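You operate a simulated robot arm through the tools that you are given. There is no shell and no other tool. Be economical: measure what you need, move in short steps, check, and stop when the job is done.

The job below is to be done with a simulated robot arm. You get a single attempt, and the scene is never put back.

Task
Band the green-label tea tin and stand it in the wooden tray.
Fine: the tray on the bench top, not the shelf; turn the bander knob back to Start. Set down upright: what you pick out.

Only the result counts: the job must be done as asked and must still hold three seconds after the hand-in. Knocking over, shifting, dropping, spilling or breaking anything else fails it.

Robot
A 6-joint arm with a two-finger gripper on a trunk, on a base that drives. Base frame: it is fixed to the floor where the robot stands at the start and does not move with it; the origin is under the middle of the robot, x ahead of it, y to its left, z up; the surface under the hand at the start is at about z = 0.76. Lengths are in m, angles in rad, forces in N, time in s.
Its first joint turns from -2.897 to 2.897 rad. Places, roughly: bander knob [0.8, 0.2, 0.9]; gift [0.5, 0.4, 0.8]; seat of the jar bander [0.6, 0.2, 0.8]. Payload 1.71 kg.
The TCP is the grasp point between the finger pads, 0.02 m short of the fingertips. In the tool frame z runs along the fingers and y along their closing line. Largest opening 0.096 m; the body of the gripper starts 0.113 m behind the TCP.
Orientation is told as [roll, pitch, yaw] about the base's x, y, z axes, in that order, counted from this pose: with the fingers straight down and closing along the base's y, the tool's x points along the base's -x, its y along +y and its z along -z.

Tools
- The arm moves only by the tool play_rows. Its argument "steps" is a list of rows, each an object (a shift or turn left out is 0, a gripper value left out holds the last) with "xyz": the shift along the base's x, y, z in cm, a list of three; "rotation": the turn, a rotation vector about the base's x, y, z in degrees, a list of three; "grip": the opening, from 0 (shut) to 1 (fully open). In form: [{"xyz": [dx, dy, dz], "rotation": [wx, wy, wz], "grip": grip}, ...]. A call has 1 to 20 rows; each row is the pose to reach, as a shift and turn from the pose commanded when the call began. Rows are played at 5 a second. More than 0.05 m and 0.15 rad between two rows, or a gripper value outside its range, and nothing of the call is played. A pose out of reach is approached as far as the arm can. The call stops where the force on the tool passes 40 N (or 10 N more than at its start, if that is more) or the arm is blocked; 0.2 s more then pass. Each finger travels about 0.045 m/s and halts on what it meets, pressing with about 25 N; the grip force reading is that of the motor and also rises with nothing between the fingers. The clock runs only during rows and for 0.2 s after the last one: add rows that repeat a pose to give the fingers time. It gives the time, the measured TCP pose, the force on the tool (base axes), the opening and the grip force at its end, in the units of the frame above (readings bear some noise), with the torque about the TCP (base axes, N m) and any sound that the robot's microphone picked up.
- Cameras (640 x 400 px; columns grow to the right, rows downward): "scene" is now at [0.0709, 0.204, 1.5139]; the picture's right is [-0.09, -1.00, 0.00], its down [-0.76, 0.07, -0.64] and it looks along [0.64, -0.06, -0.76] (base axes); focal length 255 px, centre (320, 200). "wrist" rides on the gripper at [0.066, 0.014, -0.145] in the tool frame; the picture's right is [-0.21, 0.98, 0.00], its down [-0.88, -0.18, -0.45] and it looks along [-0.44, -0.09, 0.90] (tool axes); focal length 275 px, centre (320, 200).
- grab_frame(camera): a new picture of that camera. The clock stands still meanwhile.
- slide_trunk(by): slides the trunk up (or, below 0, down) by that many m; the arm and the scene camera ride with it, the base frame stays. It gives what a move gives, with no picture.
- base_move(legs): drives the robot by 1 to 6 legs, each [ahead, turn to the left] in m and rad, along the robot's own axes; the way and the turn of a leg run together, so that a leg with both is an arc; at most 1.5 m and 3.142 rad a leg. The arm and the cameras ride along, it lands a little off, and it stops where it bumps. It gives what a move gives.
- head_to(pan, tilt): turns the head with the scene camera to pan (to the left, within 2.496 rad either way) and tilt (down, from -0.506 to 1.204), counted from straight ahead of the robot. It gives what a move gives.
- pixel_to_xyz(camera, pixels): for up to 12 pixels [column, row] of the newest picture of that camera ("zoom" is the newest enlarged one), the place [x, y, z] in the base frame of the surface seen there, good to about 0.002 m. The clock stands still meanwhile.
- close_up(camera, box): a new picture of the part [left, top, right, bottom] of that camera's present view, enlarged. The clock stands still meanwhile.
- job_done(): hands the job in; it is judged then, once.

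Go step by step. Measure first, check grasps and placings, and put right what went wrong. The budget is 80 turns and 48 pictures, counting those below and the enlarged ones. Unless the task says otherwise, let go and move clear before handing in, and close with one line.

The tools are called as a command line: name --argument value ..., lists and objects as JSON in quotes. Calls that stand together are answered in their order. play_rows: Moves the arm, as the interface text tells. Its arguments: {"type":"object","properties":{"steps":{"type":"array"}},"required":["steps"]} The other tools are called the same way: slide_trunk (by) slides the trunk up or down; base_move (legs) drives the base; head_to (pan, tilt) turns the head that bears the scene camera; grab_frame (camera) takes a picture; pixel_to_xyz (camera, pixels) gives the place of the surface under pixels of a picture; close_up (camera, box) takes an enlarged picture of a part of a camera's view; job_done () hands the job in.

At the start:

```text
t: 0.0
position: [0.5201, 0.3438, 1.1324]
orientation: [-0.001, 0.002, 0.0]
ft_force: [-0.4, -0.1, 0.3]
ft_torque: [0.0, -0.01, -0.02]
finger_gap: 0.096
gripper_force: 0.1
trunk travel left (down, up): [-0.125, 0.265]
robot x, y, heading: [-0.0029, -0.0006, 0.0]
head pan, tilt: [-0.094, 0.855]
```

scene: 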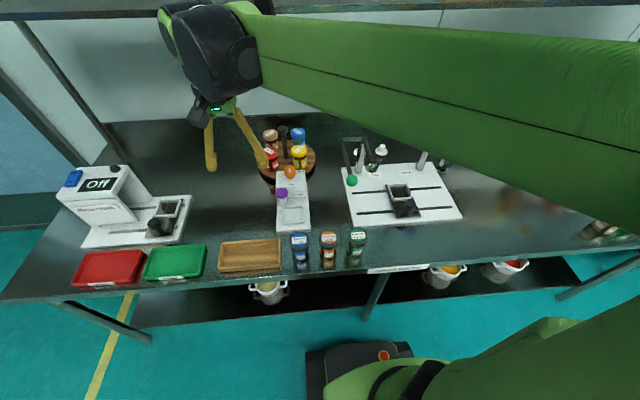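
wrist: 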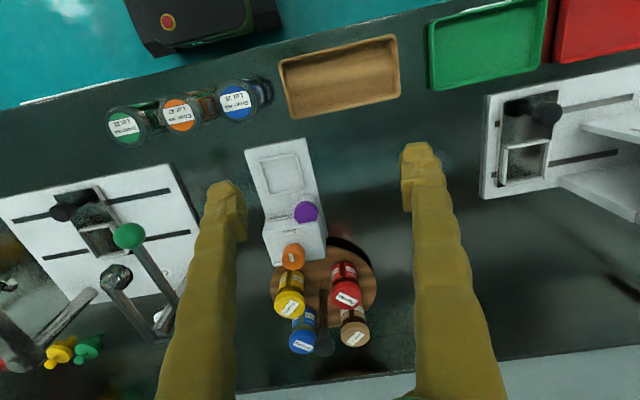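

The first pictures show jars at (300..357, 250), a wooden tray at (250,255), a machine with an "Off" display at (98,184) and other machines. I'll enlarge the key parts to read the labels.

close_up --camera "scene" --box '[40, 150, 220, 290]'

close_up --camera "scene" --box '[240, 110, 470, 280]'

close_up --camera "wrist" --box '[0, 70, 360, 360]'

```text
2.86 times, centred on (130, 220) of scene
```

zoom: 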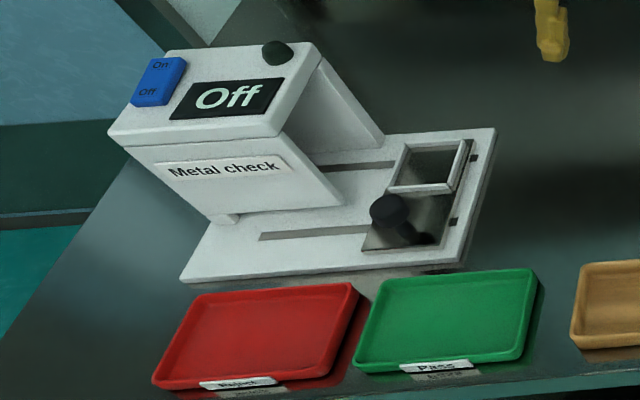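

```text
2.35 times, centred on (355, 195) of scene
```

zoom: 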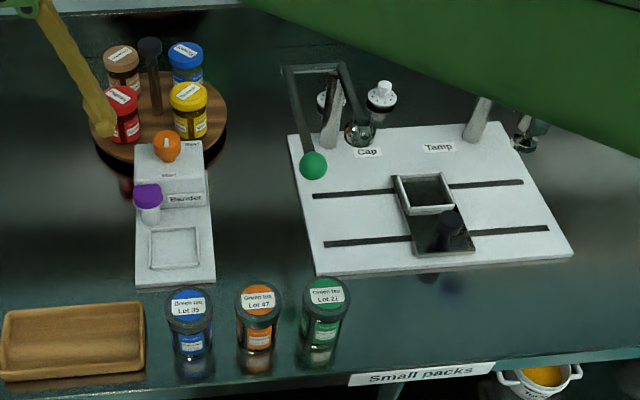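

```text
1.38 times, centred on (180, 215) of wrist
```

zoom: 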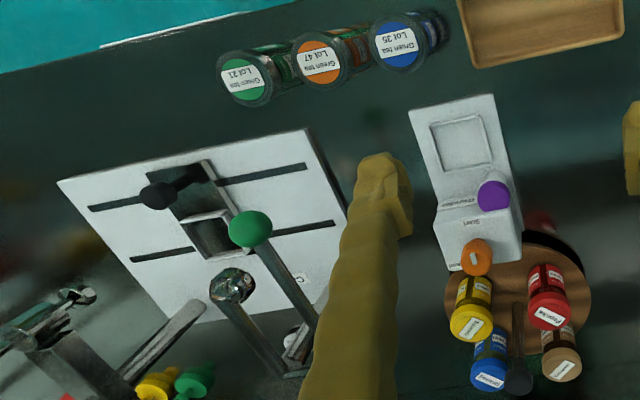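

The green tin is "Green tea Lot 21" at scene (357,245); the bander is the white unit with a square seat, an orange knob and a purple cap. I'll read its legends up close and measure.

close_up --camera "scene" --box '[262, 150, 326, 190]'

close_up --camera "scene" --box '[270, 180, 382, 270]'

close_up --camera "wrist" --box '[230, 130, 350, 280]'

pixel_to_xyz --camera "wrist" --pixels '[[125, 122], [180, 115], [238, 98], [293, 257], [306, 212], [282, 172], [272, 158], [298, 190], [345, 80], [292, 75], [395, 45], [320, 110]]'

```text
10.00 times, centred on (294, 170) of scene
```

zoom: 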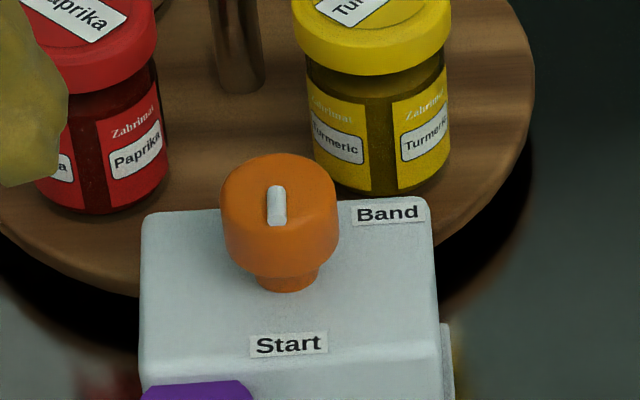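

```text
4.44 times, centred on (326, 225) of scene
```

zoom: 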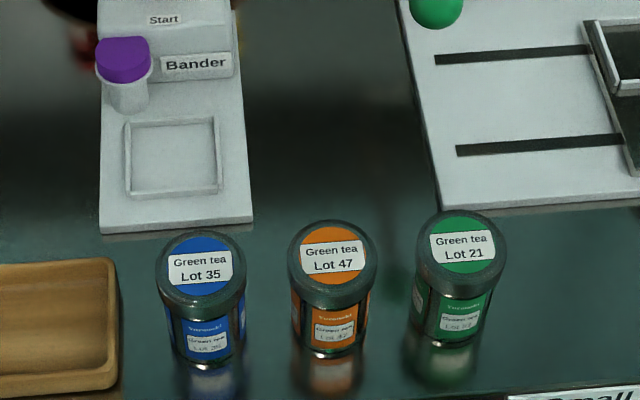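

```text
2.67 times, centred on (290, 205) of wrist
```

zoom: 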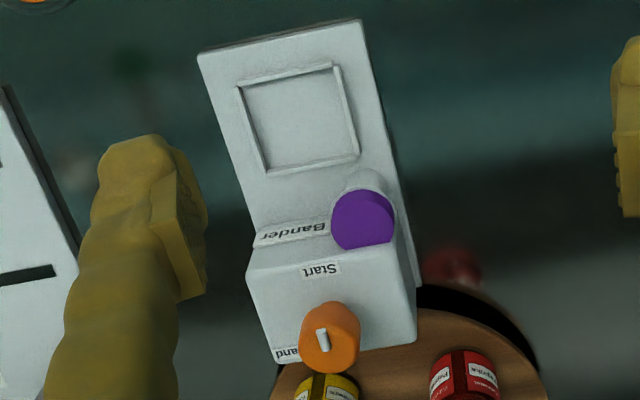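

```text
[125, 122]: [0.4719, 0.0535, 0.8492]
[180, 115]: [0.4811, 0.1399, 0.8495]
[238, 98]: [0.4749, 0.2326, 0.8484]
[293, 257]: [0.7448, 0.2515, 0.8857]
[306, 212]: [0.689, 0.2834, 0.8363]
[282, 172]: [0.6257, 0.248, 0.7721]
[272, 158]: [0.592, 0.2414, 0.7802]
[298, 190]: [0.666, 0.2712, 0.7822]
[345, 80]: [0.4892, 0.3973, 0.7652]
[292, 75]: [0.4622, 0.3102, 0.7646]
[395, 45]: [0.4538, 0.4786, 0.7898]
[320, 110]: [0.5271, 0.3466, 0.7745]
```

The tin centre is near (0.472, 0.054) with its lid at 0.849. The knob's pointer and the purple post need a closer view, so I'll move the wrist camera over the bander.

play_rows --steps '[{"xyz": [4, -2.3, -2]}, {"xyz": [8, -4.6, -4]}, {"xyz": [12, -7, -6]}, {"xyz": [15, -9.4, -7]}]'

grab_frame --camera "wrist"

close_up --camera "wrist" --box '[230, 60, 410, 240]'

```text
refused: row 1 steps farther than a row can; nothing moved
```

```text
39 pictures are left
```

wrist: 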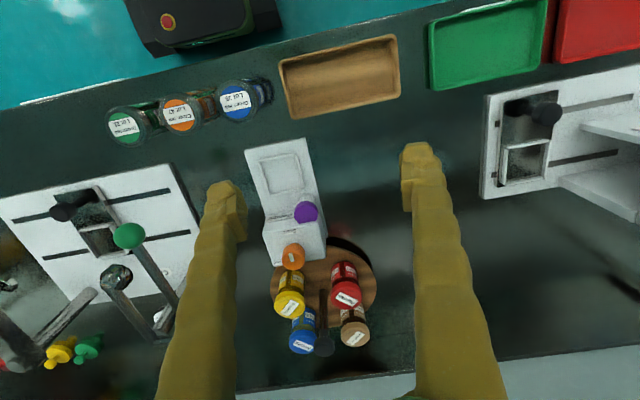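

```text
2.22 times, centred on (320, 150) of wrist
```

zoom: 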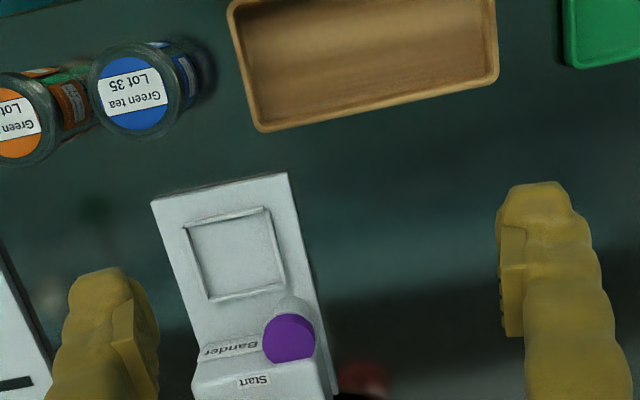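

The move was refused because the first row was over 5 cm, so I'll use smaller rows.

play_rows --steps '[{"xyz": [3.5, -2.2, -1.6]}, {"xyz": [7, -4.4, -3.2]}, {"xyz": [10.5, -6.6, -5]}, {"xyz": [14, -9, -7]}, {"xyz": [14, -9, -7]}]'

grab_frame --camera "wrist"

```text
t: 1.2
position: [0.6457, 0.2543, 1.0676]
orientation: [-0.001, -0.013, 0.001]
ft_force: [1.1, 0.1, -1.6]
ft_torque: [0.0, 0.1, 0.02]
finger_gap: 0.0959
gripper_force: 0.0
trunk travel left (down, up): [-0.125, 0.265]
robot x, y, heading: [-0.0009, -0.0002, -0.002]
head pan, tilt: [-0.094, 0.855]
```

```text
37 pictures are left
```

wrist: 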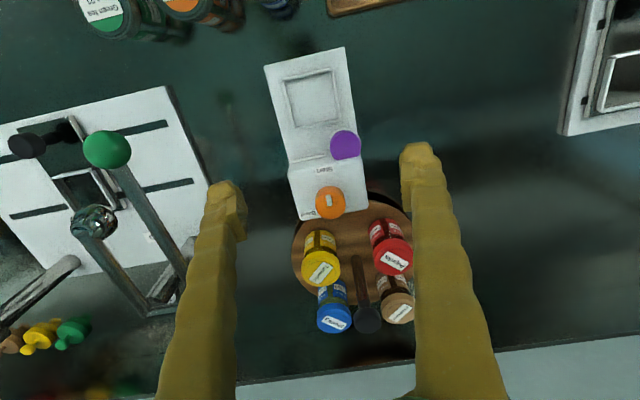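

close_up --camera "wrist" --box '[256, 40, 384, 230]'

close_up --camera "wrist" --box '[285, 125, 375, 225]'

pixel_to_xyz --camera "wrist" --pixels '[[328, 200], [345, 145], [312, 98], [304, 214], [355, 190], [318, 172], [292, 185], [300, 140], [340, 60], [290, 82], [335, 78], [335, 118]]'

```text
2.11 times, centred on (320, 135) of wrist
```

zoom: 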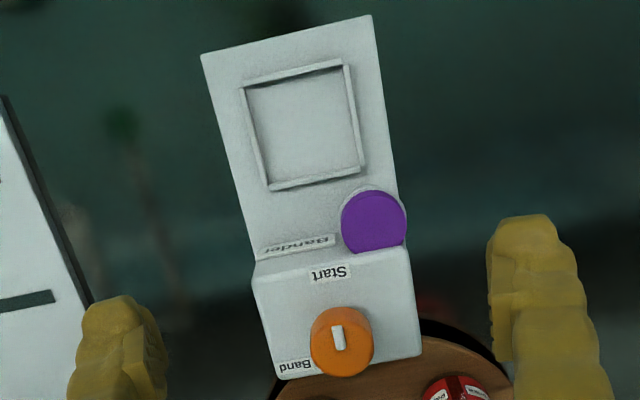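

```text
4.00 times, centred on (330, 175) of wrist
```

zoom: 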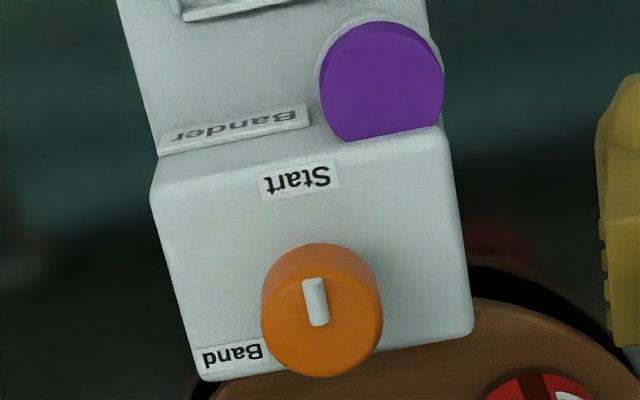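

```text
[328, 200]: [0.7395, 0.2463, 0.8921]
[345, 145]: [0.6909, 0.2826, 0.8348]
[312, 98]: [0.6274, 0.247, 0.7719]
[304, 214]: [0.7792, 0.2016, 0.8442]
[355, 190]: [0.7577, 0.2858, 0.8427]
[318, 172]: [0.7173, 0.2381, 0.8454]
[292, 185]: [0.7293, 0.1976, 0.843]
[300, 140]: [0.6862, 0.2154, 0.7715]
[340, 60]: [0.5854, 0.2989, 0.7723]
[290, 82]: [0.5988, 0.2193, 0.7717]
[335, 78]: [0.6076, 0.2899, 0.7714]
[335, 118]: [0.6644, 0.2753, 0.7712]
```

The marker (white line, zoom (315,300)) points toward Start, and Band lies at rear right (zoom (233,355)). I'll measure the knob axis, labels, seat corners and the jar behind precisely.

pixel_to_xyz --camera "zoom" --pixels '[[322, 318], [322, 372], [264, 325], [380, 315], [298, 180], [233, 355], [313, 283], [319, 322], [207, 375], [470, 328], [322, 265]]'

pixel_to_xyz --camera "wrist" --pixels '[[284, 83.8], [331, 71.5], [341, 120], [296.3, 128], [321, 272], [320, 240], [395, 262], [365, 315], [312, 98], [332, 282]]'

```text
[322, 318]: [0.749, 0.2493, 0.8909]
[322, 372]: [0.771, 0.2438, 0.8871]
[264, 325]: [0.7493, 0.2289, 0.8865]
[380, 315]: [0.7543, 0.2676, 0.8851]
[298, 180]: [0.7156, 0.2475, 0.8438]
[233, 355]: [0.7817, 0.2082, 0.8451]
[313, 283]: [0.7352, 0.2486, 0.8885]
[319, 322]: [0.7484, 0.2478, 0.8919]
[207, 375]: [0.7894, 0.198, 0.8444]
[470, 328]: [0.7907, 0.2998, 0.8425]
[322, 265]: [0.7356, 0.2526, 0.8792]
```

```text
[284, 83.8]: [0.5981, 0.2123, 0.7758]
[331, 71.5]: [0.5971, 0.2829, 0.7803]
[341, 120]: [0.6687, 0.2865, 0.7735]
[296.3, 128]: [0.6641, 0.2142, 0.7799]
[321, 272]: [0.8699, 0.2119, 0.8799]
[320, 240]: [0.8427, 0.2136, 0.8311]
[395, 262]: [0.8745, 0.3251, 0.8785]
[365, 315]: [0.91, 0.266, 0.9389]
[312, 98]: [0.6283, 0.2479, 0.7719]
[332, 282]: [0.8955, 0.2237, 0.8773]
```

The seat centre is near (0.632, 0.249) with its floor at 0.772. The knob axis is near (0.752, 0.248), radius 0.02, and Start→Band is about 127° counter-clockwise. Next I'll move over the tins to measure them.

play_rows --steps '[{"xyz": [-3.5, -2.9, 0]}, {"xyz": [-7, -5.8, 0]}, {"xyz": [-10.5, -8.7, 0]}, {"xyz": [-14, -11.6, 0]}, {"xyz": [-17.5, -14.5, 0]}, {"xyz": [-21, -17.4, 0]}, {"xyz": [-24, -20, 0]}, {"xyz": [-24, -20, 0]}, {"xyz": [-24, -20, 0]}]'

grab_frame --camera "wrist"

close_up --camera "scene" --box '[210, 210, 382, 290]'

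```text
t: 3.2
position: [0.4041, 0.0541, 1.0719]
orientation: [-0.001, -0.012, 0.001]
ft_force: [-0.5, -0.2, -0.7]
ft_torque: [0.0, 0.06, 0.03]
finger_gap: 0.096
gripper_force: 0.0
trunk travel left (down, up): [-0.125, 0.265]
robot x, y, heading: [-0.0001, 0.0024, 0.0]
head pan, tilt: [-0.094, 0.855]
```

```text
34 pictures are left
```

wrist: 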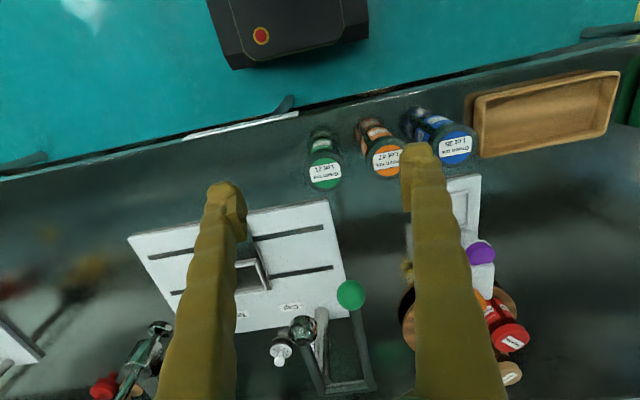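

```text
3.72 times, centred on (296, 250) of scene
```

zoom: 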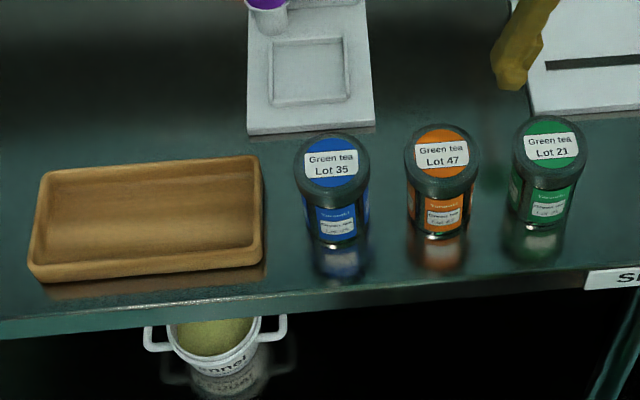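

The reading (0.404, 0.054, 1.072) is about 1.5 cm off what I commanded, so I'll hold still to see whether it settles, and measure the tins and tray.

play_rows --steps '[{"xyz": [0, 0, 0]}, {"xyz": [0, 0, 0]}, {"xyz": [0, 0, 0]}]'

pixel_to_xyz --camera "zoom" --pixels '[[550, 145], [514, 145], [585, 145], [548, 118], [440, 155], [478, 160], [540, 225], [575, 205], [155, 215], [260, 165], [42, 180], [265, 245]]'

pixel_to_xyz --camera "wrist" --pixels '[[326, 170], [308, 172], [344, 170], [327, 188], [386, 158], [372, 158], [322, 130], [540, 120], [485, 155], [617, 75], [580, 118], [475, 98]]'

```text
t: 4.0
position: [0.4035, 0.0538, 1.0712]
orientation: [0.001, -0.015, 0.0]
ft_force: [-0.8, 0.4, 0.5]
ft_torque: [0.01, 0.03, -0.03]
finger_gap: 0.0962
gripper_force: 0.1
trunk travel left (down, up): [-0.125, 0.265]
robot x, y, heading: [0.0012, -0.0002, 0.001]
head pan, tilt: [-0.094, 0.855]
```

```text
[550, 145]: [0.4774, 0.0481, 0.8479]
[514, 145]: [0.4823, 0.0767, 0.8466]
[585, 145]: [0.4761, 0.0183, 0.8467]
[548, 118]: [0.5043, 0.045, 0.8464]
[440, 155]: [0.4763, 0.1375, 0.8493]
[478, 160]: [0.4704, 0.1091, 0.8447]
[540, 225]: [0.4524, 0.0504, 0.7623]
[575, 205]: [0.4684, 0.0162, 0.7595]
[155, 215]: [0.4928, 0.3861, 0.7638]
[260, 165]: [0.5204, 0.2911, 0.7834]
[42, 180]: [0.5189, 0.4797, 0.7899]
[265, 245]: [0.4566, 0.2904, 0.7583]
```

```text
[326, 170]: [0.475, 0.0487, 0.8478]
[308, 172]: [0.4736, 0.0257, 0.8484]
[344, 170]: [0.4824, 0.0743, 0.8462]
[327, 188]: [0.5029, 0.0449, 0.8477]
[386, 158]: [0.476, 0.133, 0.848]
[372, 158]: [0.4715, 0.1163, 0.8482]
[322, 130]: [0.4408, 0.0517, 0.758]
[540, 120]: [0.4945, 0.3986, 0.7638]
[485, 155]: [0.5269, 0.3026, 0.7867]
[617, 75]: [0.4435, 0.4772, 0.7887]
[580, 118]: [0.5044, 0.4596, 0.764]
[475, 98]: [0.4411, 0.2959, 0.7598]
```

The tin is at (0.475, 0.048), lid radius 0.03, with a 29 mm gap to the orange tin. The tray floor is at 0.764 with its centre near (0.49, 0.388). I'll approach with 45° yaw so the fingers clear the orange tin.

play_rows --steps '[{"xyz": [1.2, -0.1, -2.3], "rotation": [0, 0, 7.5]}, {"xyz": [2.4, -0.2, -4.6], "rotation": [0, 0, 15]}, {"xyz": [3.6, -0.3, -7], "rotation": [0, 0, 22.5]}, {"xyz": [4.8, -0.4, -9.3], "rotation": [0, 0, 30]}, {"xyz": [6, -0.5, -11.6], "rotation": [0, 0, 37.5]}, {"xyz": [7.1, -0.6, -14], "rotation": [0, 0, 45], "grip": 0.9}, {"xyz": [7.1, -0.6, -14], "rotation": [0, 0, 45], "grip": 0.9}, {"xyz": [7.1, -0.6, -14], "rotation": [0, 0, 45], "grip": 0.9}]'

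grab_frame --camera "wrist"

```text
t: 5.8
position: [0.4735, 0.0471, 0.9286]
orientation: [0.002, -0.013, 0.785]
ft_force: [0.0, 0.3, 0.7]
ft_torque: [-0.01, 0.01, -0.02]
finger_gap: 0.0864
gripper_force: 0.1
trunk travel left (down, up): [-0.125, 0.265]
robot x, y, heading: [0.0012, -0.0015, 0.002]
head pan, tilt: [-0.094, 0.855]
```

```text
32 pictures are left
```

wrist: 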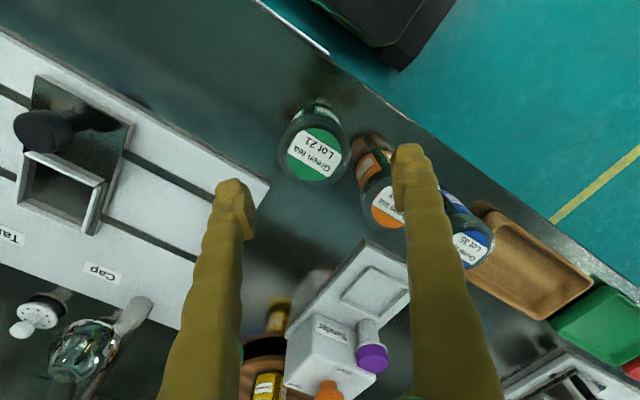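

The lid shows at (315,156), close to the expected (320,151). I'll confirm its position before descending.

pixel_to_xyz --camera "wrist" --pixels '[[315, 156], [283, 152], [345, 156], [318, 128], [314, 184], [365, 205], [375, 180]]'

```text
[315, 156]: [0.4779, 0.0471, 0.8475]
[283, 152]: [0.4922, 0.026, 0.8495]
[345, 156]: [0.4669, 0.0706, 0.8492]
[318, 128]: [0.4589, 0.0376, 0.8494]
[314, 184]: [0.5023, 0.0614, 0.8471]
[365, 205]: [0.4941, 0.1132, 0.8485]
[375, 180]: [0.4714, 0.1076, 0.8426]
```

The tin centre is (0.479, 0.048). I'll shift 5 mm in x, descend to z 0.815 and close.

play_rows --steps '[{"xyz": [0.5, 0.1, -3]}, {"xyz": [0.5, 0.1, -6]}, {"xyz": [0.5, 0.1, -9]}, {"xyz": [0.5, 0.1, -11.4]}, {"xyz": [0.5, 0.1, -11.4]}]'

play_rows --steps '[{"grip": 0.55}, {"grip": 0.5}, {"grip": 0.5}, {"grip": 0.5}, {"grip": 0.5}]'

grab_frame --camera "wrist"

```text
t: 7.0
position: [0.478, 0.0485, 0.8162]
orientation: [0.002, -0.014, 0.785]
ft_force: [0.2, 0.8, -0.7]
ft_torque: [0.01, -0.01, -0.02]
finger_gap: 0.0864
gripper_force: 0.1
trunk travel left (down, up): [-0.125, 0.265]
robot x, y, heading: [-0.003, 0.0042, -0.001]
head pan, tilt: [-0.094, 0.855]
```

```text
t: 8.2
position: [0.4783, 0.0505, 0.8137]
orientation: [0.001, -0.015, 0.786]
ft_force: [-0.6, -0.1, -0.5]
ft_torque: [0.0, 0.03, 0.01]
finger_gap: 0.0664
gripper_force: 25.5
trunk travel left (down, up): [-0.125, 0.265]
robot x, y, heading: [-0.0008, 0.0022, -0.001]
head pan, tilt: [-0.094, 0.855]
```

```text
31 pictures are left
```

wrist: 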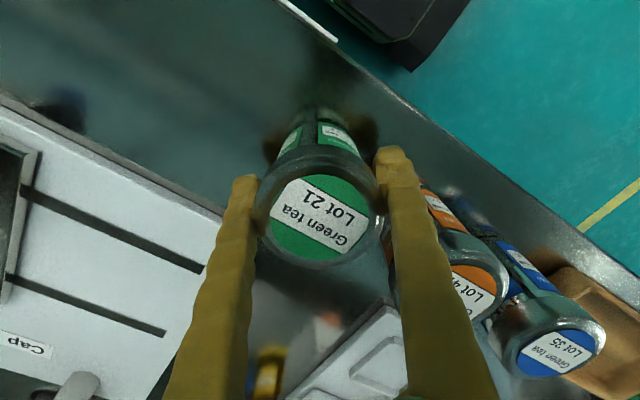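

The tin is held (gap 0.066, force 25). I'll lift it 14 cm and, meanwhile, look closely at the seat from the scene camera.

play_rows --steps '[{"xyz": [0, 0, 2]}, {"xyz": [0, 0, 5]}, {"xyz": [0, 0, 8]}, {"xyz": [0, 0, 11]}, {"xyz": [0, 0, 14]}, {"xyz": [0, 0, 14]}]'

close_up --camera "scene" --box '[264, 175, 328, 235]'

grab_frame --camera "scene"

```text
t: 9.6
position: [0.4796, 0.0502, 0.9554]
orientation: [0.0, -0.014, 0.785]
ft_force: [0.1, 0.1, -0.1]
ft_torque: [0.0, -0.01, -0.01]
finger_gap: 0.048
gripper_force: 0.1
trunk travel left (down, up): [-0.125, 0.265]
robot x, y, heading: [0.0023, -0.0012, -0.003]
head pan, tilt: [-0.094, 0.855]
```

```text
6.67 times, centred on (296, 205) of scene
```

zoom: 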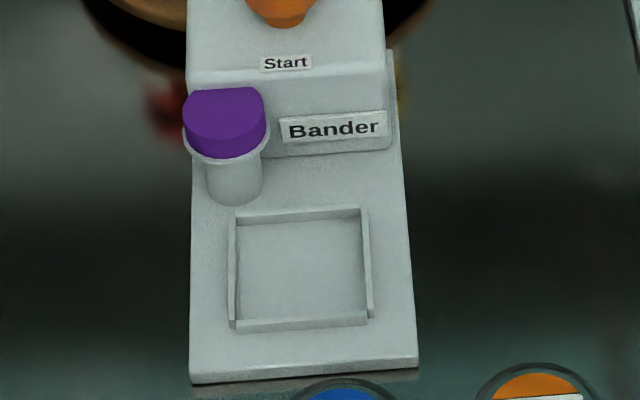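

```text
29 pictures are left
```

scene: 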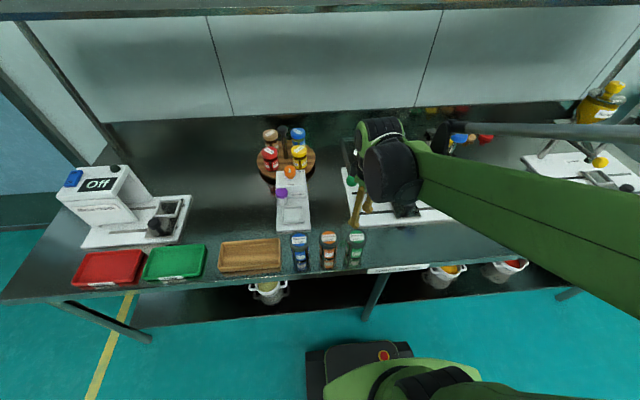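

The gap reads 0.048 and the tin still stands at scene (357,245), so it slipped out. I'll look at the tin to see its state and shape.

close_up --camera "scene" --box '[280, 215, 380, 280]'

grab_frame --camera "wrist"

pixel_to_xyz --camera "scene" --pixels '[[357, 239], [350, 239], [365, 239], [355, 262], [356, 250], [328, 240]]'

```text
6.15 times, centred on (330, 248) of scene
```

zoom: 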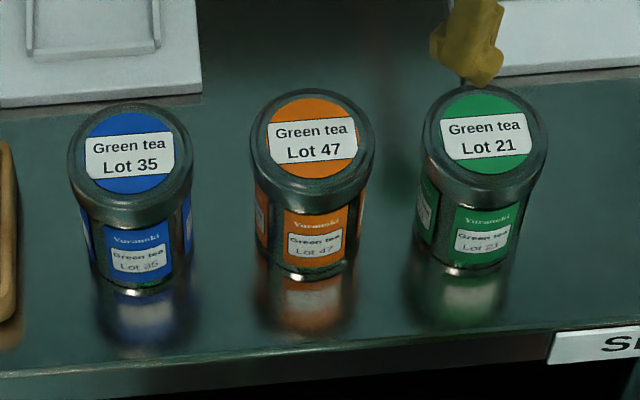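

```text
27 pictures are left
```

wrist: 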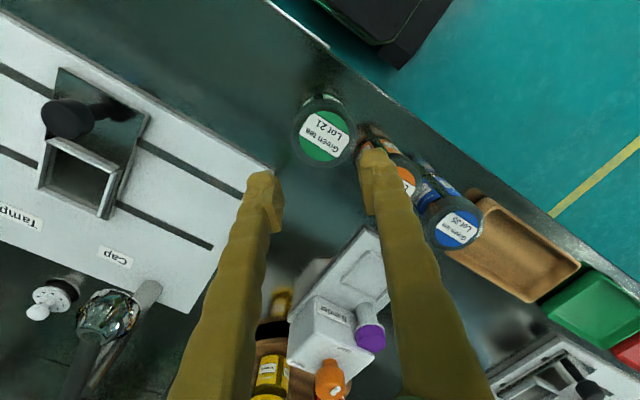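

```text
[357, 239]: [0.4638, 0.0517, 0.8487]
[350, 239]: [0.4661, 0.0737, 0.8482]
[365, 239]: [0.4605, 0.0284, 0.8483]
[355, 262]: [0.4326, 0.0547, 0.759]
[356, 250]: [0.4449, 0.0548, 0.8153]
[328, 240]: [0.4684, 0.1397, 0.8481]
```

The tin is upright and unmoved, but the lid is wider than the body. I'll measure the lid skirt and body profile to choose a better grip height.

pixel_to_xyz --camera "zoom" --pixels '[[485, 180], [482, 190], [480, 198], [478, 206], [477, 215], [475, 235], [472, 255], [468, 265], [428, 200], [530, 205], [420, 235], [512, 240]]'

pixel_to_xyz --camera "wrist" --pixels '[[323, 137], [296, 130], [352, 143], [330, 109], [315, 165]]'

close_up --camera "wrist" --box '[270, 80, 380, 180]'

```text
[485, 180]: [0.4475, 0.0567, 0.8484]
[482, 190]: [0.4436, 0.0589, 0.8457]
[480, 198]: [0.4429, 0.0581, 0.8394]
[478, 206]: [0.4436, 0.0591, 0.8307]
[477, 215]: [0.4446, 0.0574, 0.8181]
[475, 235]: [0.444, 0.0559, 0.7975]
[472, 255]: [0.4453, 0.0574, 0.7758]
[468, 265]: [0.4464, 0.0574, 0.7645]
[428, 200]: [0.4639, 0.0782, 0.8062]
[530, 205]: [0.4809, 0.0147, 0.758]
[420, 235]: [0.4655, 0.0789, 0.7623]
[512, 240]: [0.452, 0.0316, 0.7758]
```

```text
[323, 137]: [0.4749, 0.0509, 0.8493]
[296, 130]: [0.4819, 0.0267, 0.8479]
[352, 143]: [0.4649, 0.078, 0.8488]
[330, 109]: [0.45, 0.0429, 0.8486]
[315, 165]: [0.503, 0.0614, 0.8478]
```

```text
4.00 times, centred on (325, 130) of wrist
```

zoom: 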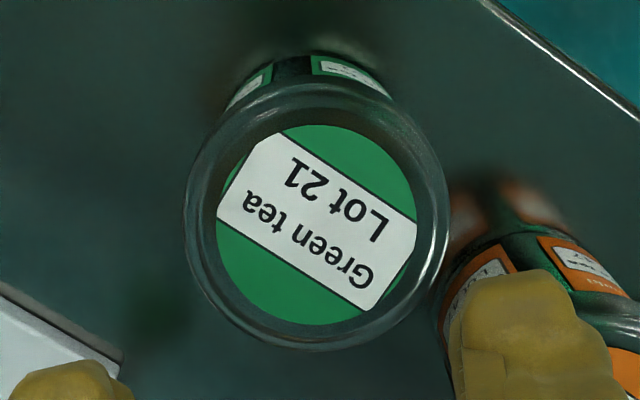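

The tin is a near-uniform 0.065 m cylinder now centred about (0.474, 0.051), so my grasp was about 5 mm off-centre. I'll retry centred and lower, closing harder and lifting gently at first.

play_rows --steps '[{"xyz": [-0.55, 0.1, 0], "grip": 0.92}, {"xyz": [-0.55, 0.1, -1], "grip": 0.92}, {"xyz": [-0.55, 0.1, -2], "grip": 0.92}, {"xyz": [-0.55, 0.1, -5]}, {"xyz": [-0.55, 0.1, -8]}, {"xyz": [-0.55, 0.1, -11]}, {"xyz": [-0.55, 0.1, -13.5]}, {"xyz": [-0.55, 0.1, -14.9]}, {"xyz": [-0.55, 0.1, -14.9]}]'

play_rows --steps '[{"grip": 0}, {"grip": 0}, {"grip": 0}, {"grip": 0}, {"grip": 0}, {"grip": 0}, {"grip": 0}, {"grip": 0}]'

play_rows --steps '[{"xyz": [0, 0, 0.4]}, {"xyz": [0, 0, 0.8]}, {"xyz": [0, 0, 1.2]}, {"xyz": [0, 0, 1.2]}]'

grab_frame --camera "wrist"

```text
t: 11.6
position: [0.4729, 0.049, 0.8057]
orientation: [0.003, -0.013, 0.785]
ft_force: [-0.5, -1.0, 0.4]
ft_torque: [-0.02, 0.0, 0.04]
finger_gap: 0.0884
gripper_force: 0.0
trunk travel left (down, up): [-0.125, 0.265]
robot x, y, heading: [0.0017, 0.0017, -0.002]
head pan, tilt: [-0.094, 0.855]
```

```text
t: 13.4
position: [0.4734, 0.05, 0.806]
orientation: [0.002, -0.013, 0.786]
ft_force: [0.8, -0.3, 0.9]
ft_torque: [0.0, 0.02, -0.02]
finger_gap: 0.0662
gripper_force: 25.1
trunk travel left (down, up): [-0.125, 0.265]
robot x, y, heading: [0.0019, 0.0008, -0.0]
head pan, tilt: [-0.094, 0.855]
```

```text
t: 14.4
position: [0.4747, 0.0507, 0.8184]
orientation: [0.002, -0.015, 0.786]
ft_force: [-0.7, -0.3, -1.0]
ft_torque: [0.0, 0.01, 0.03]
finger_gap: 0.0663
gripper_force: 25.0
trunk travel left (down, up): [-0.125, 0.265]
robot x, y, heading: [0.0005, -0.0015, -0.002]
head pan, tilt: [-0.094, 0.855]
```

```text
25 pictures are left
```

wrist: 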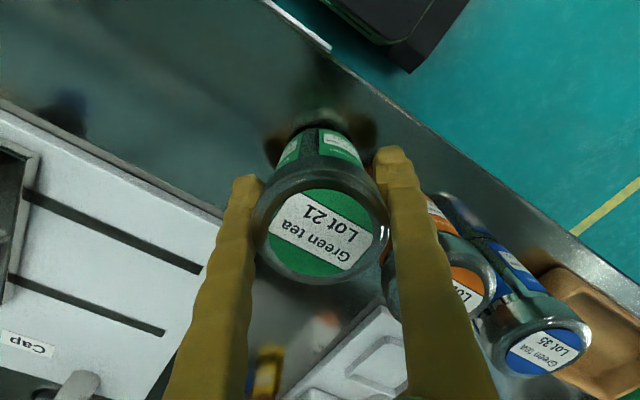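

The gap holds at 0.066. I'll check the lid height to see whether the tin rose.

pixel_to_xyz --camera "wrist" --pixels '[[320, 235], [300, 265], [350, 200], [375, 230]]'

```text
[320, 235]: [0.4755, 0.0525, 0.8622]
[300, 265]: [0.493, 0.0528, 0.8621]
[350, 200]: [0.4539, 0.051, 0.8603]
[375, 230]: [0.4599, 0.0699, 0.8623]
```

The lid rose to 0.862, so the tin is held. I'll lift the rest slowly.

play_rows --steps '[{"xyz": [0, 0, 0.5]}, {"xyz": [0, 0, 1.3]}, {"xyz": [0, 0, 2.2]}, {"xyz": [0, 0, 3.1]}, {"xyz": [0, 0, 4]}, {"xyz": [0, 0, 4.9]}, {"xyz": [0, 0, 5.8]}, {"xyz": [0, 0, 6.7]}, {"xyz": [0, 0, 7.6]}, {"xyz": [0, 0, 8.5]}, {"xyz": [0, 0, 9.4]}, {"xyz": [0, 0, 10.3]}, {"xyz": [0, 0, 11]}, {"xyz": [0, 0, 11.3]}]'

grab_frame --camera "scene"

```text
t: 17.4
position: [0.4741, 0.0489, 0.9315]
orientation: [0.002, -0.015, 0.787]
ft_force: [-0.2, -0.1, -1.1]
ft_torque: [0.02, 0.02, 0.03]
finger_gap: 0.0666
gripper_force: 25.3
trunk travel left (down, up): [-0.125, 0.265]
robot x, y, heading: [-0.0041, 0.0032, 0.001]
head pan, tilt: [-0.094, 0.855]
```

```text
24 pictures are left
```

scene: 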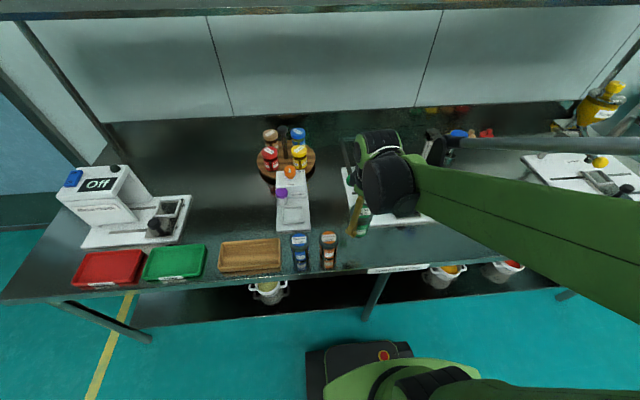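

The tin is held up at scene (362,225). Before carrying it over, I'll measure the seat's inner edges in a close-up.

close_up --camera "scene" --box '[264, 180, 328, 230]'

pixel_to_xyz --camera "scene" --pixels '[[292, 212], [287.8, 212], [300.4, 212], [293.5, 208], [294, 222]]'

```text
8.00 times, centred on (296, 205) of scene
```

zoom: 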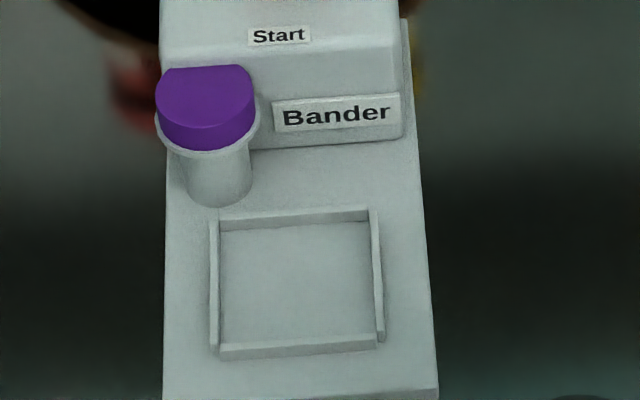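

```text
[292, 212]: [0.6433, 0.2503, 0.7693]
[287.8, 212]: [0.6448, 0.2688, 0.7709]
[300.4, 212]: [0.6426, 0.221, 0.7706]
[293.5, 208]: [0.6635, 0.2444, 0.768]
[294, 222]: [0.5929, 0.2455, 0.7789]
```

pixel_to_xyz --camera "zoom" --pixels '[[220, 290], [376, 280], [214, 290], [380, 280], [298, 230], [296, 218], [298, 340], [298, 350], [222, 236], [366, 226], [378, 330], [222, 340]]'

```text
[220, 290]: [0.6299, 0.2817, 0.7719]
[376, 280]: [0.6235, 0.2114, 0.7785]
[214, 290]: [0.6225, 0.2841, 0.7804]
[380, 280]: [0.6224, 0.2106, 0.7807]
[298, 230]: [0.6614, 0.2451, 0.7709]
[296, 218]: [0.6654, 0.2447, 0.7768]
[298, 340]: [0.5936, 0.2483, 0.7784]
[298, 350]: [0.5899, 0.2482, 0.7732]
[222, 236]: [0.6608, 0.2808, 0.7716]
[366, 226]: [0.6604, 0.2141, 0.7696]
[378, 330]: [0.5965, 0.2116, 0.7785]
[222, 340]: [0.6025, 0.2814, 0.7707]
```

The seat's inner square is centred about (0.630, 0.248), roughly 0.07 wide, with a rim about 8 mm high. I'll carry the tin there, moving y first, at gentle speed.

play_rows --steps '[{"xyz": [0, 0.5, 0.8]}, {"xyz": [0, 1.5, 1.7]}, {"xyz": [0, 3, 2.6]}, {"xyz": [0.5, 4.5, 3]}, {"xyz": [1, 6, 3]}, {"xyz": [2, 7.8, 3]}, {"xyz": [3, 9.5, 3]}, {"xyz": [4.2, 11.2, 3]}, {"xyz": [5.6, 12.8, 3]}, {"xyz": [7, 14.4, 3]}, {"xyz": [8.5, 15.9, 3]}, {"xyz": [10, 17.2, 3]}, {"xyz": [11.5, 18.3, 3]}, {"xyz": [13, 19.2, 3]}, {"xyz": [14.3, 19.7, 3]}, {"xyz": [15.2, 19.8, 3]}, {"xyz": [15.5, 19.8, 3]}, {"xyz": [15.5, 19.8, 3]}]'

close_up --camera "scene" --box '[250, 130, 340, 240]'

grab_frame --camera "wrist"

```text
t: 21.2
position: [0.6308, 0.2493, 0.9622]
orientation: [0.001, -0.013, 0.785]
ft_force: [-0.8, -0.4, -2.6]
ft_torque: [-0.01, -0.04, -0.03]
finger_gap: 0.0663
gripper_force: 24.8
trunk travel left (down, up): [-0.125, 0.265]
robot x, y, heading: [-0.0008, 0.003, -0.001]
head pan, tilt: [-0.094, 0.855]
```

```text
3.64 times, centred on (295, 185) of scene
```

zoom: 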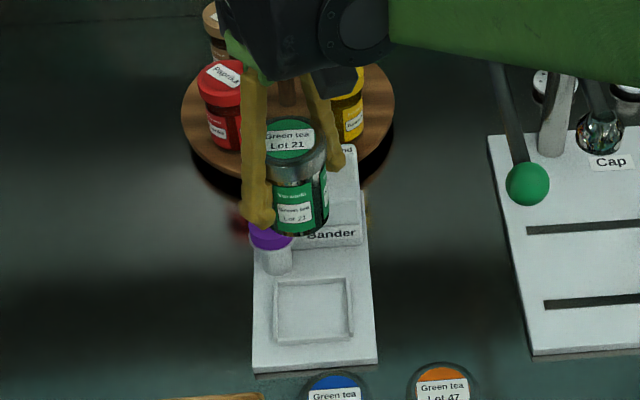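

```text
21 pictures are left
```

wrist: 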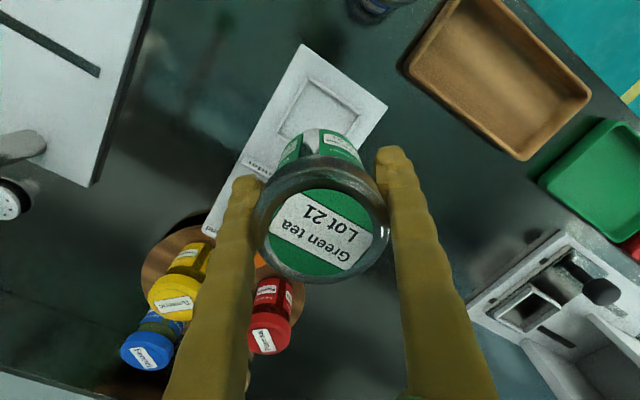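

The tin hangs over the seat. I'll measure its lid edges to correct the centring.

pixel_to_xyz --camera "wrist" --pixels '[[258, 215], [383, 215], [316, 279], [320, 172], [320, 220], [280, 185], [365, 265], [362, 187], [275, 262]]'

pixel_to_xyz --camera "zoom" --pixels '[[290, 205], [290, 180], [268, 205], [322, 200], [300, 225]]'

```text
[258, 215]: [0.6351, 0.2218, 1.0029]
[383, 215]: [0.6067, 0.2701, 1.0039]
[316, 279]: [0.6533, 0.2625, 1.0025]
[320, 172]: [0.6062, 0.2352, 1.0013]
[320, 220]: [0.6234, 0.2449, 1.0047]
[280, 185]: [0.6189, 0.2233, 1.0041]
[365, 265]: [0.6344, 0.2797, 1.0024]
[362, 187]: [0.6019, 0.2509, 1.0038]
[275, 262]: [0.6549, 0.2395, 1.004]
```

```text
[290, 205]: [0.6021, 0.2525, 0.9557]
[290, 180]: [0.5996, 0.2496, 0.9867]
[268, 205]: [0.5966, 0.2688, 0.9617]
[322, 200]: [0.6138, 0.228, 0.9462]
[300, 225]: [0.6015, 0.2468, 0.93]
```

The lid fits a circle centred about (0.6295, 0.250), so I'll shift −2 mm in y, descend until the bottom is just above the rim, and look.

play_rows --steps '[{"xyz": [0, -0.1, -0.8]}, {"xyz": [0, -0.2, -2]}, {"xyz": [0, -0.2, -3.5]}, {"xyz": [0, -0.2, -5]}, {"xyz": [0, -0.2, -6.5]}, {"xyz": [0, -0.2, -8]}, {"xyz": [0, -0.2, -9.5]}, {"xyz": [0, -0.2, -11]}, {"xyz": [0, -0.2, -12.3]}, {"xyz": [0, -0.2, -13]}, {"xyz": [0, -0.2, -13]}]'

close_up --camera "scene" --box '[262, 175, 328, 235]'

```text
t: 23.6
position: [0.6291, 0.2474, 0.8316]
orientation: [-0.001, -0.015, 0.785]
ft_force: [-0.9, 0.0, -1.2]
ft_torque: [-0.02, 0.01, -0.01]
finger_gap: 0.0665
gripper_force: 24.8
trunk travel left (down, up): [-0.125, 0.265]
robot x, y, heading: [0.0006, -0.0001, -0.001]
head pan, tilt: [-0.094, 0.855]
```

```text
6.67 times, centred on (295, 205) of scene
```

zoom: 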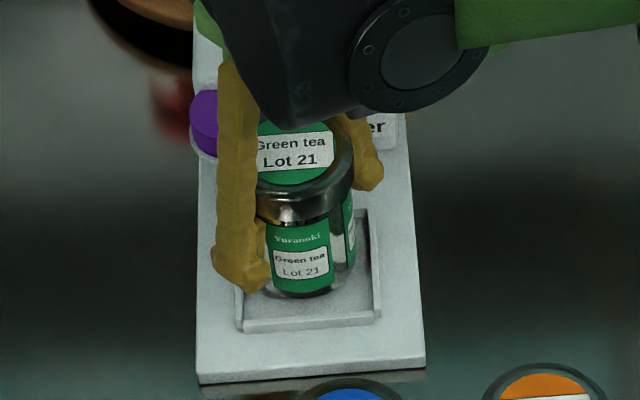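

The tin sits centred over the seat (bottom at (305,290) between the rims at 243 and 375). I'll lower it the last 14 mm slowly.

play_rows --steps '[{"xyz": [0, 0, -0.4]}, {"xyz": [0, 0, -0.8]}, {"xyz": [0, 0, -1.1]}, {"xyz": [0, 0, -1.3]}, {"xyz": [0, 0, -1.4]}, {"xyz": [0, 0, -1.4]}]'

close_up --camera "scene" --box '[262, 175, 328, 235]'

```text
t: 25.0
position: [0.6291, 0.247, 0.8175]
orientation: [-0.001, -0.016, 0.785]
ft_force: [4.3, 1.6, 22.0]
ft_torque: [0.0, 0.0, 0.01]
finger_gap: 0.0666
gripper_force: 25.3
trunk travel left (down, up): [-0.125, 0.265]
robot x, y, heading: [0.002, -0.0022, 0.0]
head pan, tilt: [-0.094, 0.855]
```

```text
6.67 times, centred on (295, 205) of scene
```

zoom: 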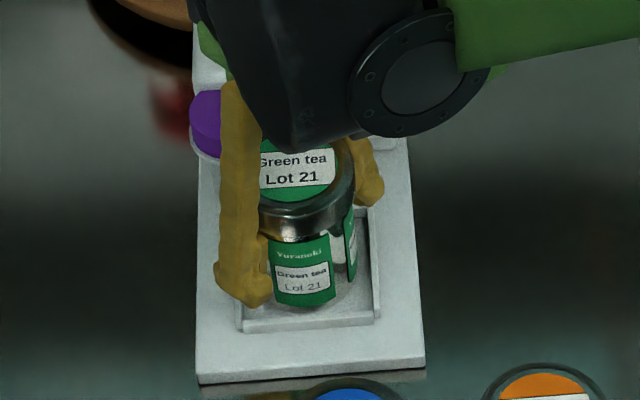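

The tin bottomed out (22 N at z 0.8175, as predicted). I'll release it and rise.

play_rows --steps '[{"xyz": [0, 0, 0.1], "grip": 0.88}, {"xyz": [0, 0, 0.1], "grip": 0.88}, {"xyz": [0, 0, 0.1], "grip": 0.88}, {"xyz": [0, 0, 0.1], "grip": 0.88}, {"xyz": [0, 0, 2.5]}, {"xyz": [0, 0, 5]}, {"xyz": [0, 0, 8]}, {"xyz": [0, 0, 11]}, {"xyz": [0, 0, 14]}, {"xyz": [0, 0, 16]}, {"xyz": [0, 0, 16]}]'

close_up --camera "scene" --box '[262, 150, 328, 235]'

grab_frame --camera "wrist"

```text
t: 27.4
position: [0.6292, 0.2452, 0.9775]
orientation: [0.002, -0.014, 0.787]
ft_force: [-1.2, 0.1, 0.3]
ft_torque: [-0.03, 0.0, 0.03]
finger_gap: 0.0843
gripper_force: 0.1
trunk travel left (down, up): [-0.125, 0.265]
robot x, y, heading: [0.0005, -0.0023, -0.003]
head pan, tilt: [-0.094, 0.855]
```

```text
4.71 times, centred on (295, 192) of scene
```

zoom: 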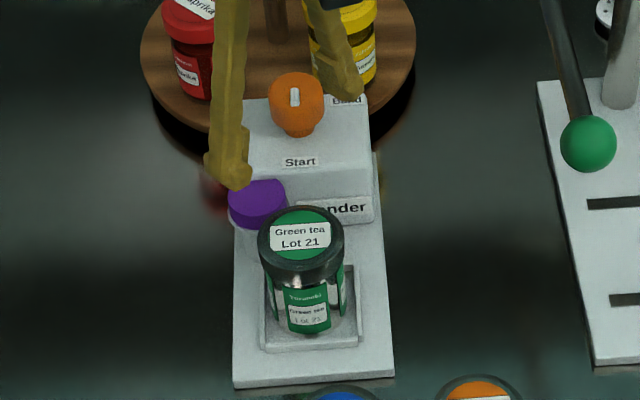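

```text
17 pictures are left
```

wrist: 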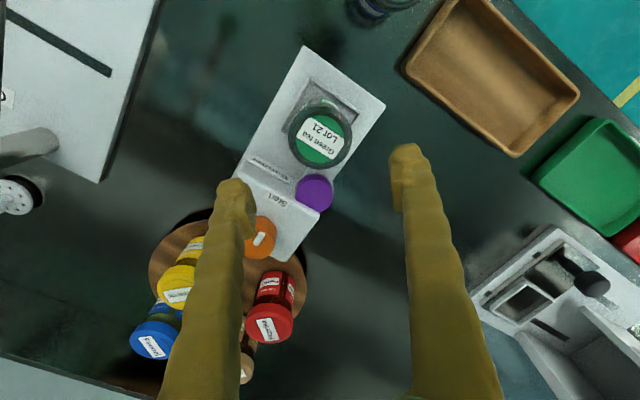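

The tin stands in the seat. Next is the knob: I'll hover over (0.752, 0.248) while turning to yaw −62°, so the 127° turn stays centred in the wrist range.

play_rows --steps '[{"xyz": [1, 0, 0.5], "rotation": [0, 0, -7.6], "grip": 0.65}, {"xyz": [2, 0, 0.5], "rotation": [0, 0, -15.2]}, {"xyz": [3, 0, 0.5], "rotation": [0, 0, -22.8]}, {"xyz": [4, 0, 0.5], "rotation": [0, 0, -30.4]}, {"xyz": [5, 0, 0.5], "rotation": [0, 0, -38]}, {"xyz": [6, 0.1, 0.5], "rotation": [0, 0, -45.6]}, {"xyz": [7, 0.1, 0.5], "rotation": [0, 0, -53.2]}, {"xyz": [8, 0.2, 0.5], "rotation": [0, 0, -60.8]}, {"xyz": [9, 0.2, 0.5], "rotation": [0, 0, -68.4]}, {"xyz": [10, 0.2, 0.5], "rotation": [0, 0, -76]}, {"xyz": [11, 0.2, 0.5], "rotation": [0, 0, -83.6]}, {"xyz": [12, 0.3, 0.5], "rotation": [0, 0, -91.2]}, {"xyz": [12.3, 0.3, 0.5], "rotation": [0, 0, -98.8]}, {"xyz": [12.3, 0.3, 0.5], "rotation": [0, 0, -106.5]}, {"xyz": [12.3, 0.3, 0.5], "rotation": [0, 0, -106.5]}]'

grab_frame --camera "wrist"

```text
t: 30.6
position: [0.7524, 0.2499, 0.9822]
orientation: [0.0, -0.015, -1.076]
ft_force: [0.3, -0.3, 0.0]
ft_torque: [0.0, -0.04, -0.01]
finger_gap: 0.0625
gripper_force: 0.1
trunk travel left (down, up): [-0.125, 0.265]
robot x, y, heading: [0.0017, 0.0024, -0.005]
head pan, tilt: [-0.094, 0.855]
```

```text
16 pictures are left
```

wrist: 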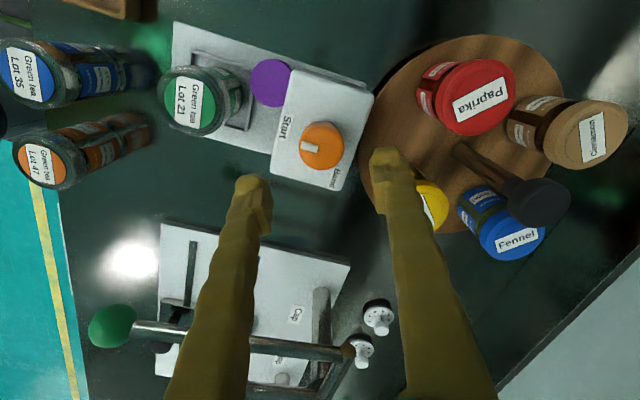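

The knob shows at (321,145), right under the grasp point (expected about (320,147)). I'll confirm with points.

pixel_to_xyz --camera "wrist" --pixels '[[321, 145], [302, 146], [341, 144], [322, 126], [321, 164], [305, 148], [335, 173], [285, 130], [320, 148]]'

close_up --camera "wrist" --box '[270, 90, 370, 190]'

```text
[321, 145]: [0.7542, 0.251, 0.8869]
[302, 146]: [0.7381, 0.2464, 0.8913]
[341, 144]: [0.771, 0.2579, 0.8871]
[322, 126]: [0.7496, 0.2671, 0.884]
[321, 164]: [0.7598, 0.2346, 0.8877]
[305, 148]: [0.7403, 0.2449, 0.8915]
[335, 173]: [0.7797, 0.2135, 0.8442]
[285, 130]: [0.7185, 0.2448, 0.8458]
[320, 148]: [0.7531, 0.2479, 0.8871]
```

```text
4.00 times, centred on (320, 140) of wrist
```

zoom: 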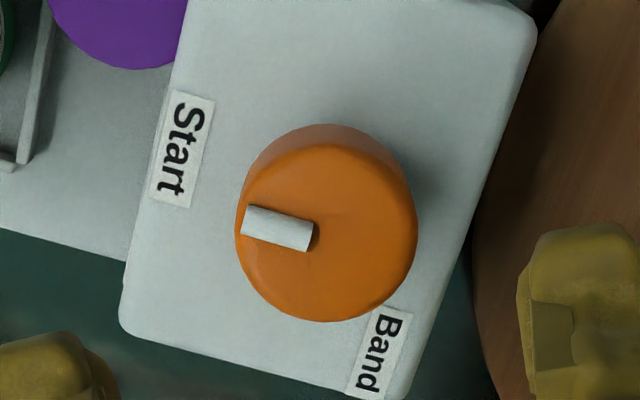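

The knob axis is about (0.7545, 0.250) and the turn to Band measures about 120° counter-clockwise. I'll descend over the knob and grip it.

play_rows --steps '[{"xyz": [0.2, 0, -2.5]}, {"xyz": [0.2, 0, -5]}, {"xyz": [0.2, 0, -7.5]}, {"xyz": [0.2, 0, -9.5]}, {"xyz": [0.2, 0, -10.7]}, {"xyz": [0.2, 0, -10.7]}, {"xyz": [0.2, 0, -10.7], "grip": 0}, {"xyz": [0.2, 0, -10.7], "grip": 0}, {"xyz": [0.2, 0, -10.7], "grip": 0}, {"xyz": [0.2, 0, -10.7], "grip": 0}, {"xyz": [0.2, 0, -10.7], "grip": 0}]'

```text
t: 33.0
position: [0.7529, 0.2483, 0.8747]
orientation: [-0.002, -0.015, -1.075]
ft_force: [-20.0, -8.9, -25.2]
ft_torque: [0.41, -0.51, -0.07]
finger_gap: 0.0398
gripper_force: 35.1
trunk travel left (down, up): [-0.125, 0.265]
robot x, y, heading: [-0.0008, 0.002, -0.006]
head pan, tilt: [-0.094, 0.855]
```

The knob is gripped (gap 0.040) but with a side load of about 20 N toward −x. I'll ease toward the knob's true axis to relieve it before turning.

play_rows --steps '[{"xyz": [-0.1, -0.05, -0.08]}, {"xyz": [-0.15, -0.07, -0.15]}, {"xyz": [-0.15, -0.07, -0.15]}]'

```text
t: 33.8
position: [0.7525, 0.2488, 0.8742]
orientation: [0.0, -0.014, -1.073]
ft_force: [6.5, 2.8, 3.2]
ft_torque: [0.42, -0.68, 0.02]
finger_gap: 0.0398
gripper_force: 34.8
trunk travel left (down, up): [-0.125, 0.265]
robot x, y, heading: [0.0021, -0.0017, -0.001]
head pan, tilt: [-0.094, 0.855]
```

The load is now small. I'll turn +120° in 8° rows.

play_rows --steps '[{"rotation": [0, 0, 8]}, {"rotation": [0, 0, 16]}, {"rotation": [0, 0, 24]}, {"rotation": [0, 0, 32]}, {"rotation": [0, 0, 40]}, {"rotation": [0, 0, 48]}, {"rotation": [0, 0, 56]}, {"rotation": [0, 0, 64]}, {"rotation": [0, 0, 72]}, {"rotation": [0, 0, 80]}, {"rotation": [0, 0, 88]}, {"rotation": [0, 0, 96]}, {"rotation": [0, 0, 104]}, {"rotation": [0, 0, 112]}, {"rotation": [0, 0, 120]}, {"rotation": [0, 0, 120]}]'

close_up --camera "wrist" --box '[240, 130, 400, 290]'

```text
t: 35.7
position: [0.7432, 0.2441, 0.8782]
orientation: [-0.005, -0.019, 0.078]
ft_force: [15.9, -2.4, -68.1]
ft_torque: [1.14, 0.12, 0.0]
finger_gap: 0.0406
gripper_force: 35.0
trunk travel left (down, up): [-0.125, 0.265]
robot x, y, heading: [-0.0006, -0.0022, -0.0]
head pan, tilt: [-0.094, 0.855]
stopped in row 9: the force on the tool passed its limit at 42 N (the readings are from after the stop); the commanded pose is now the measured one
```

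```text
2.50 times, centred on (320, 210) of wrist
```

zoom: 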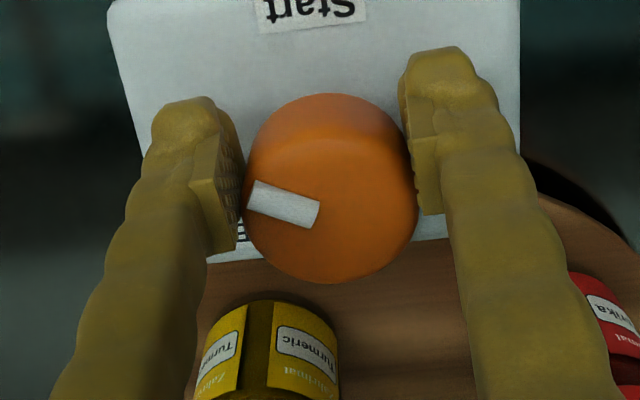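

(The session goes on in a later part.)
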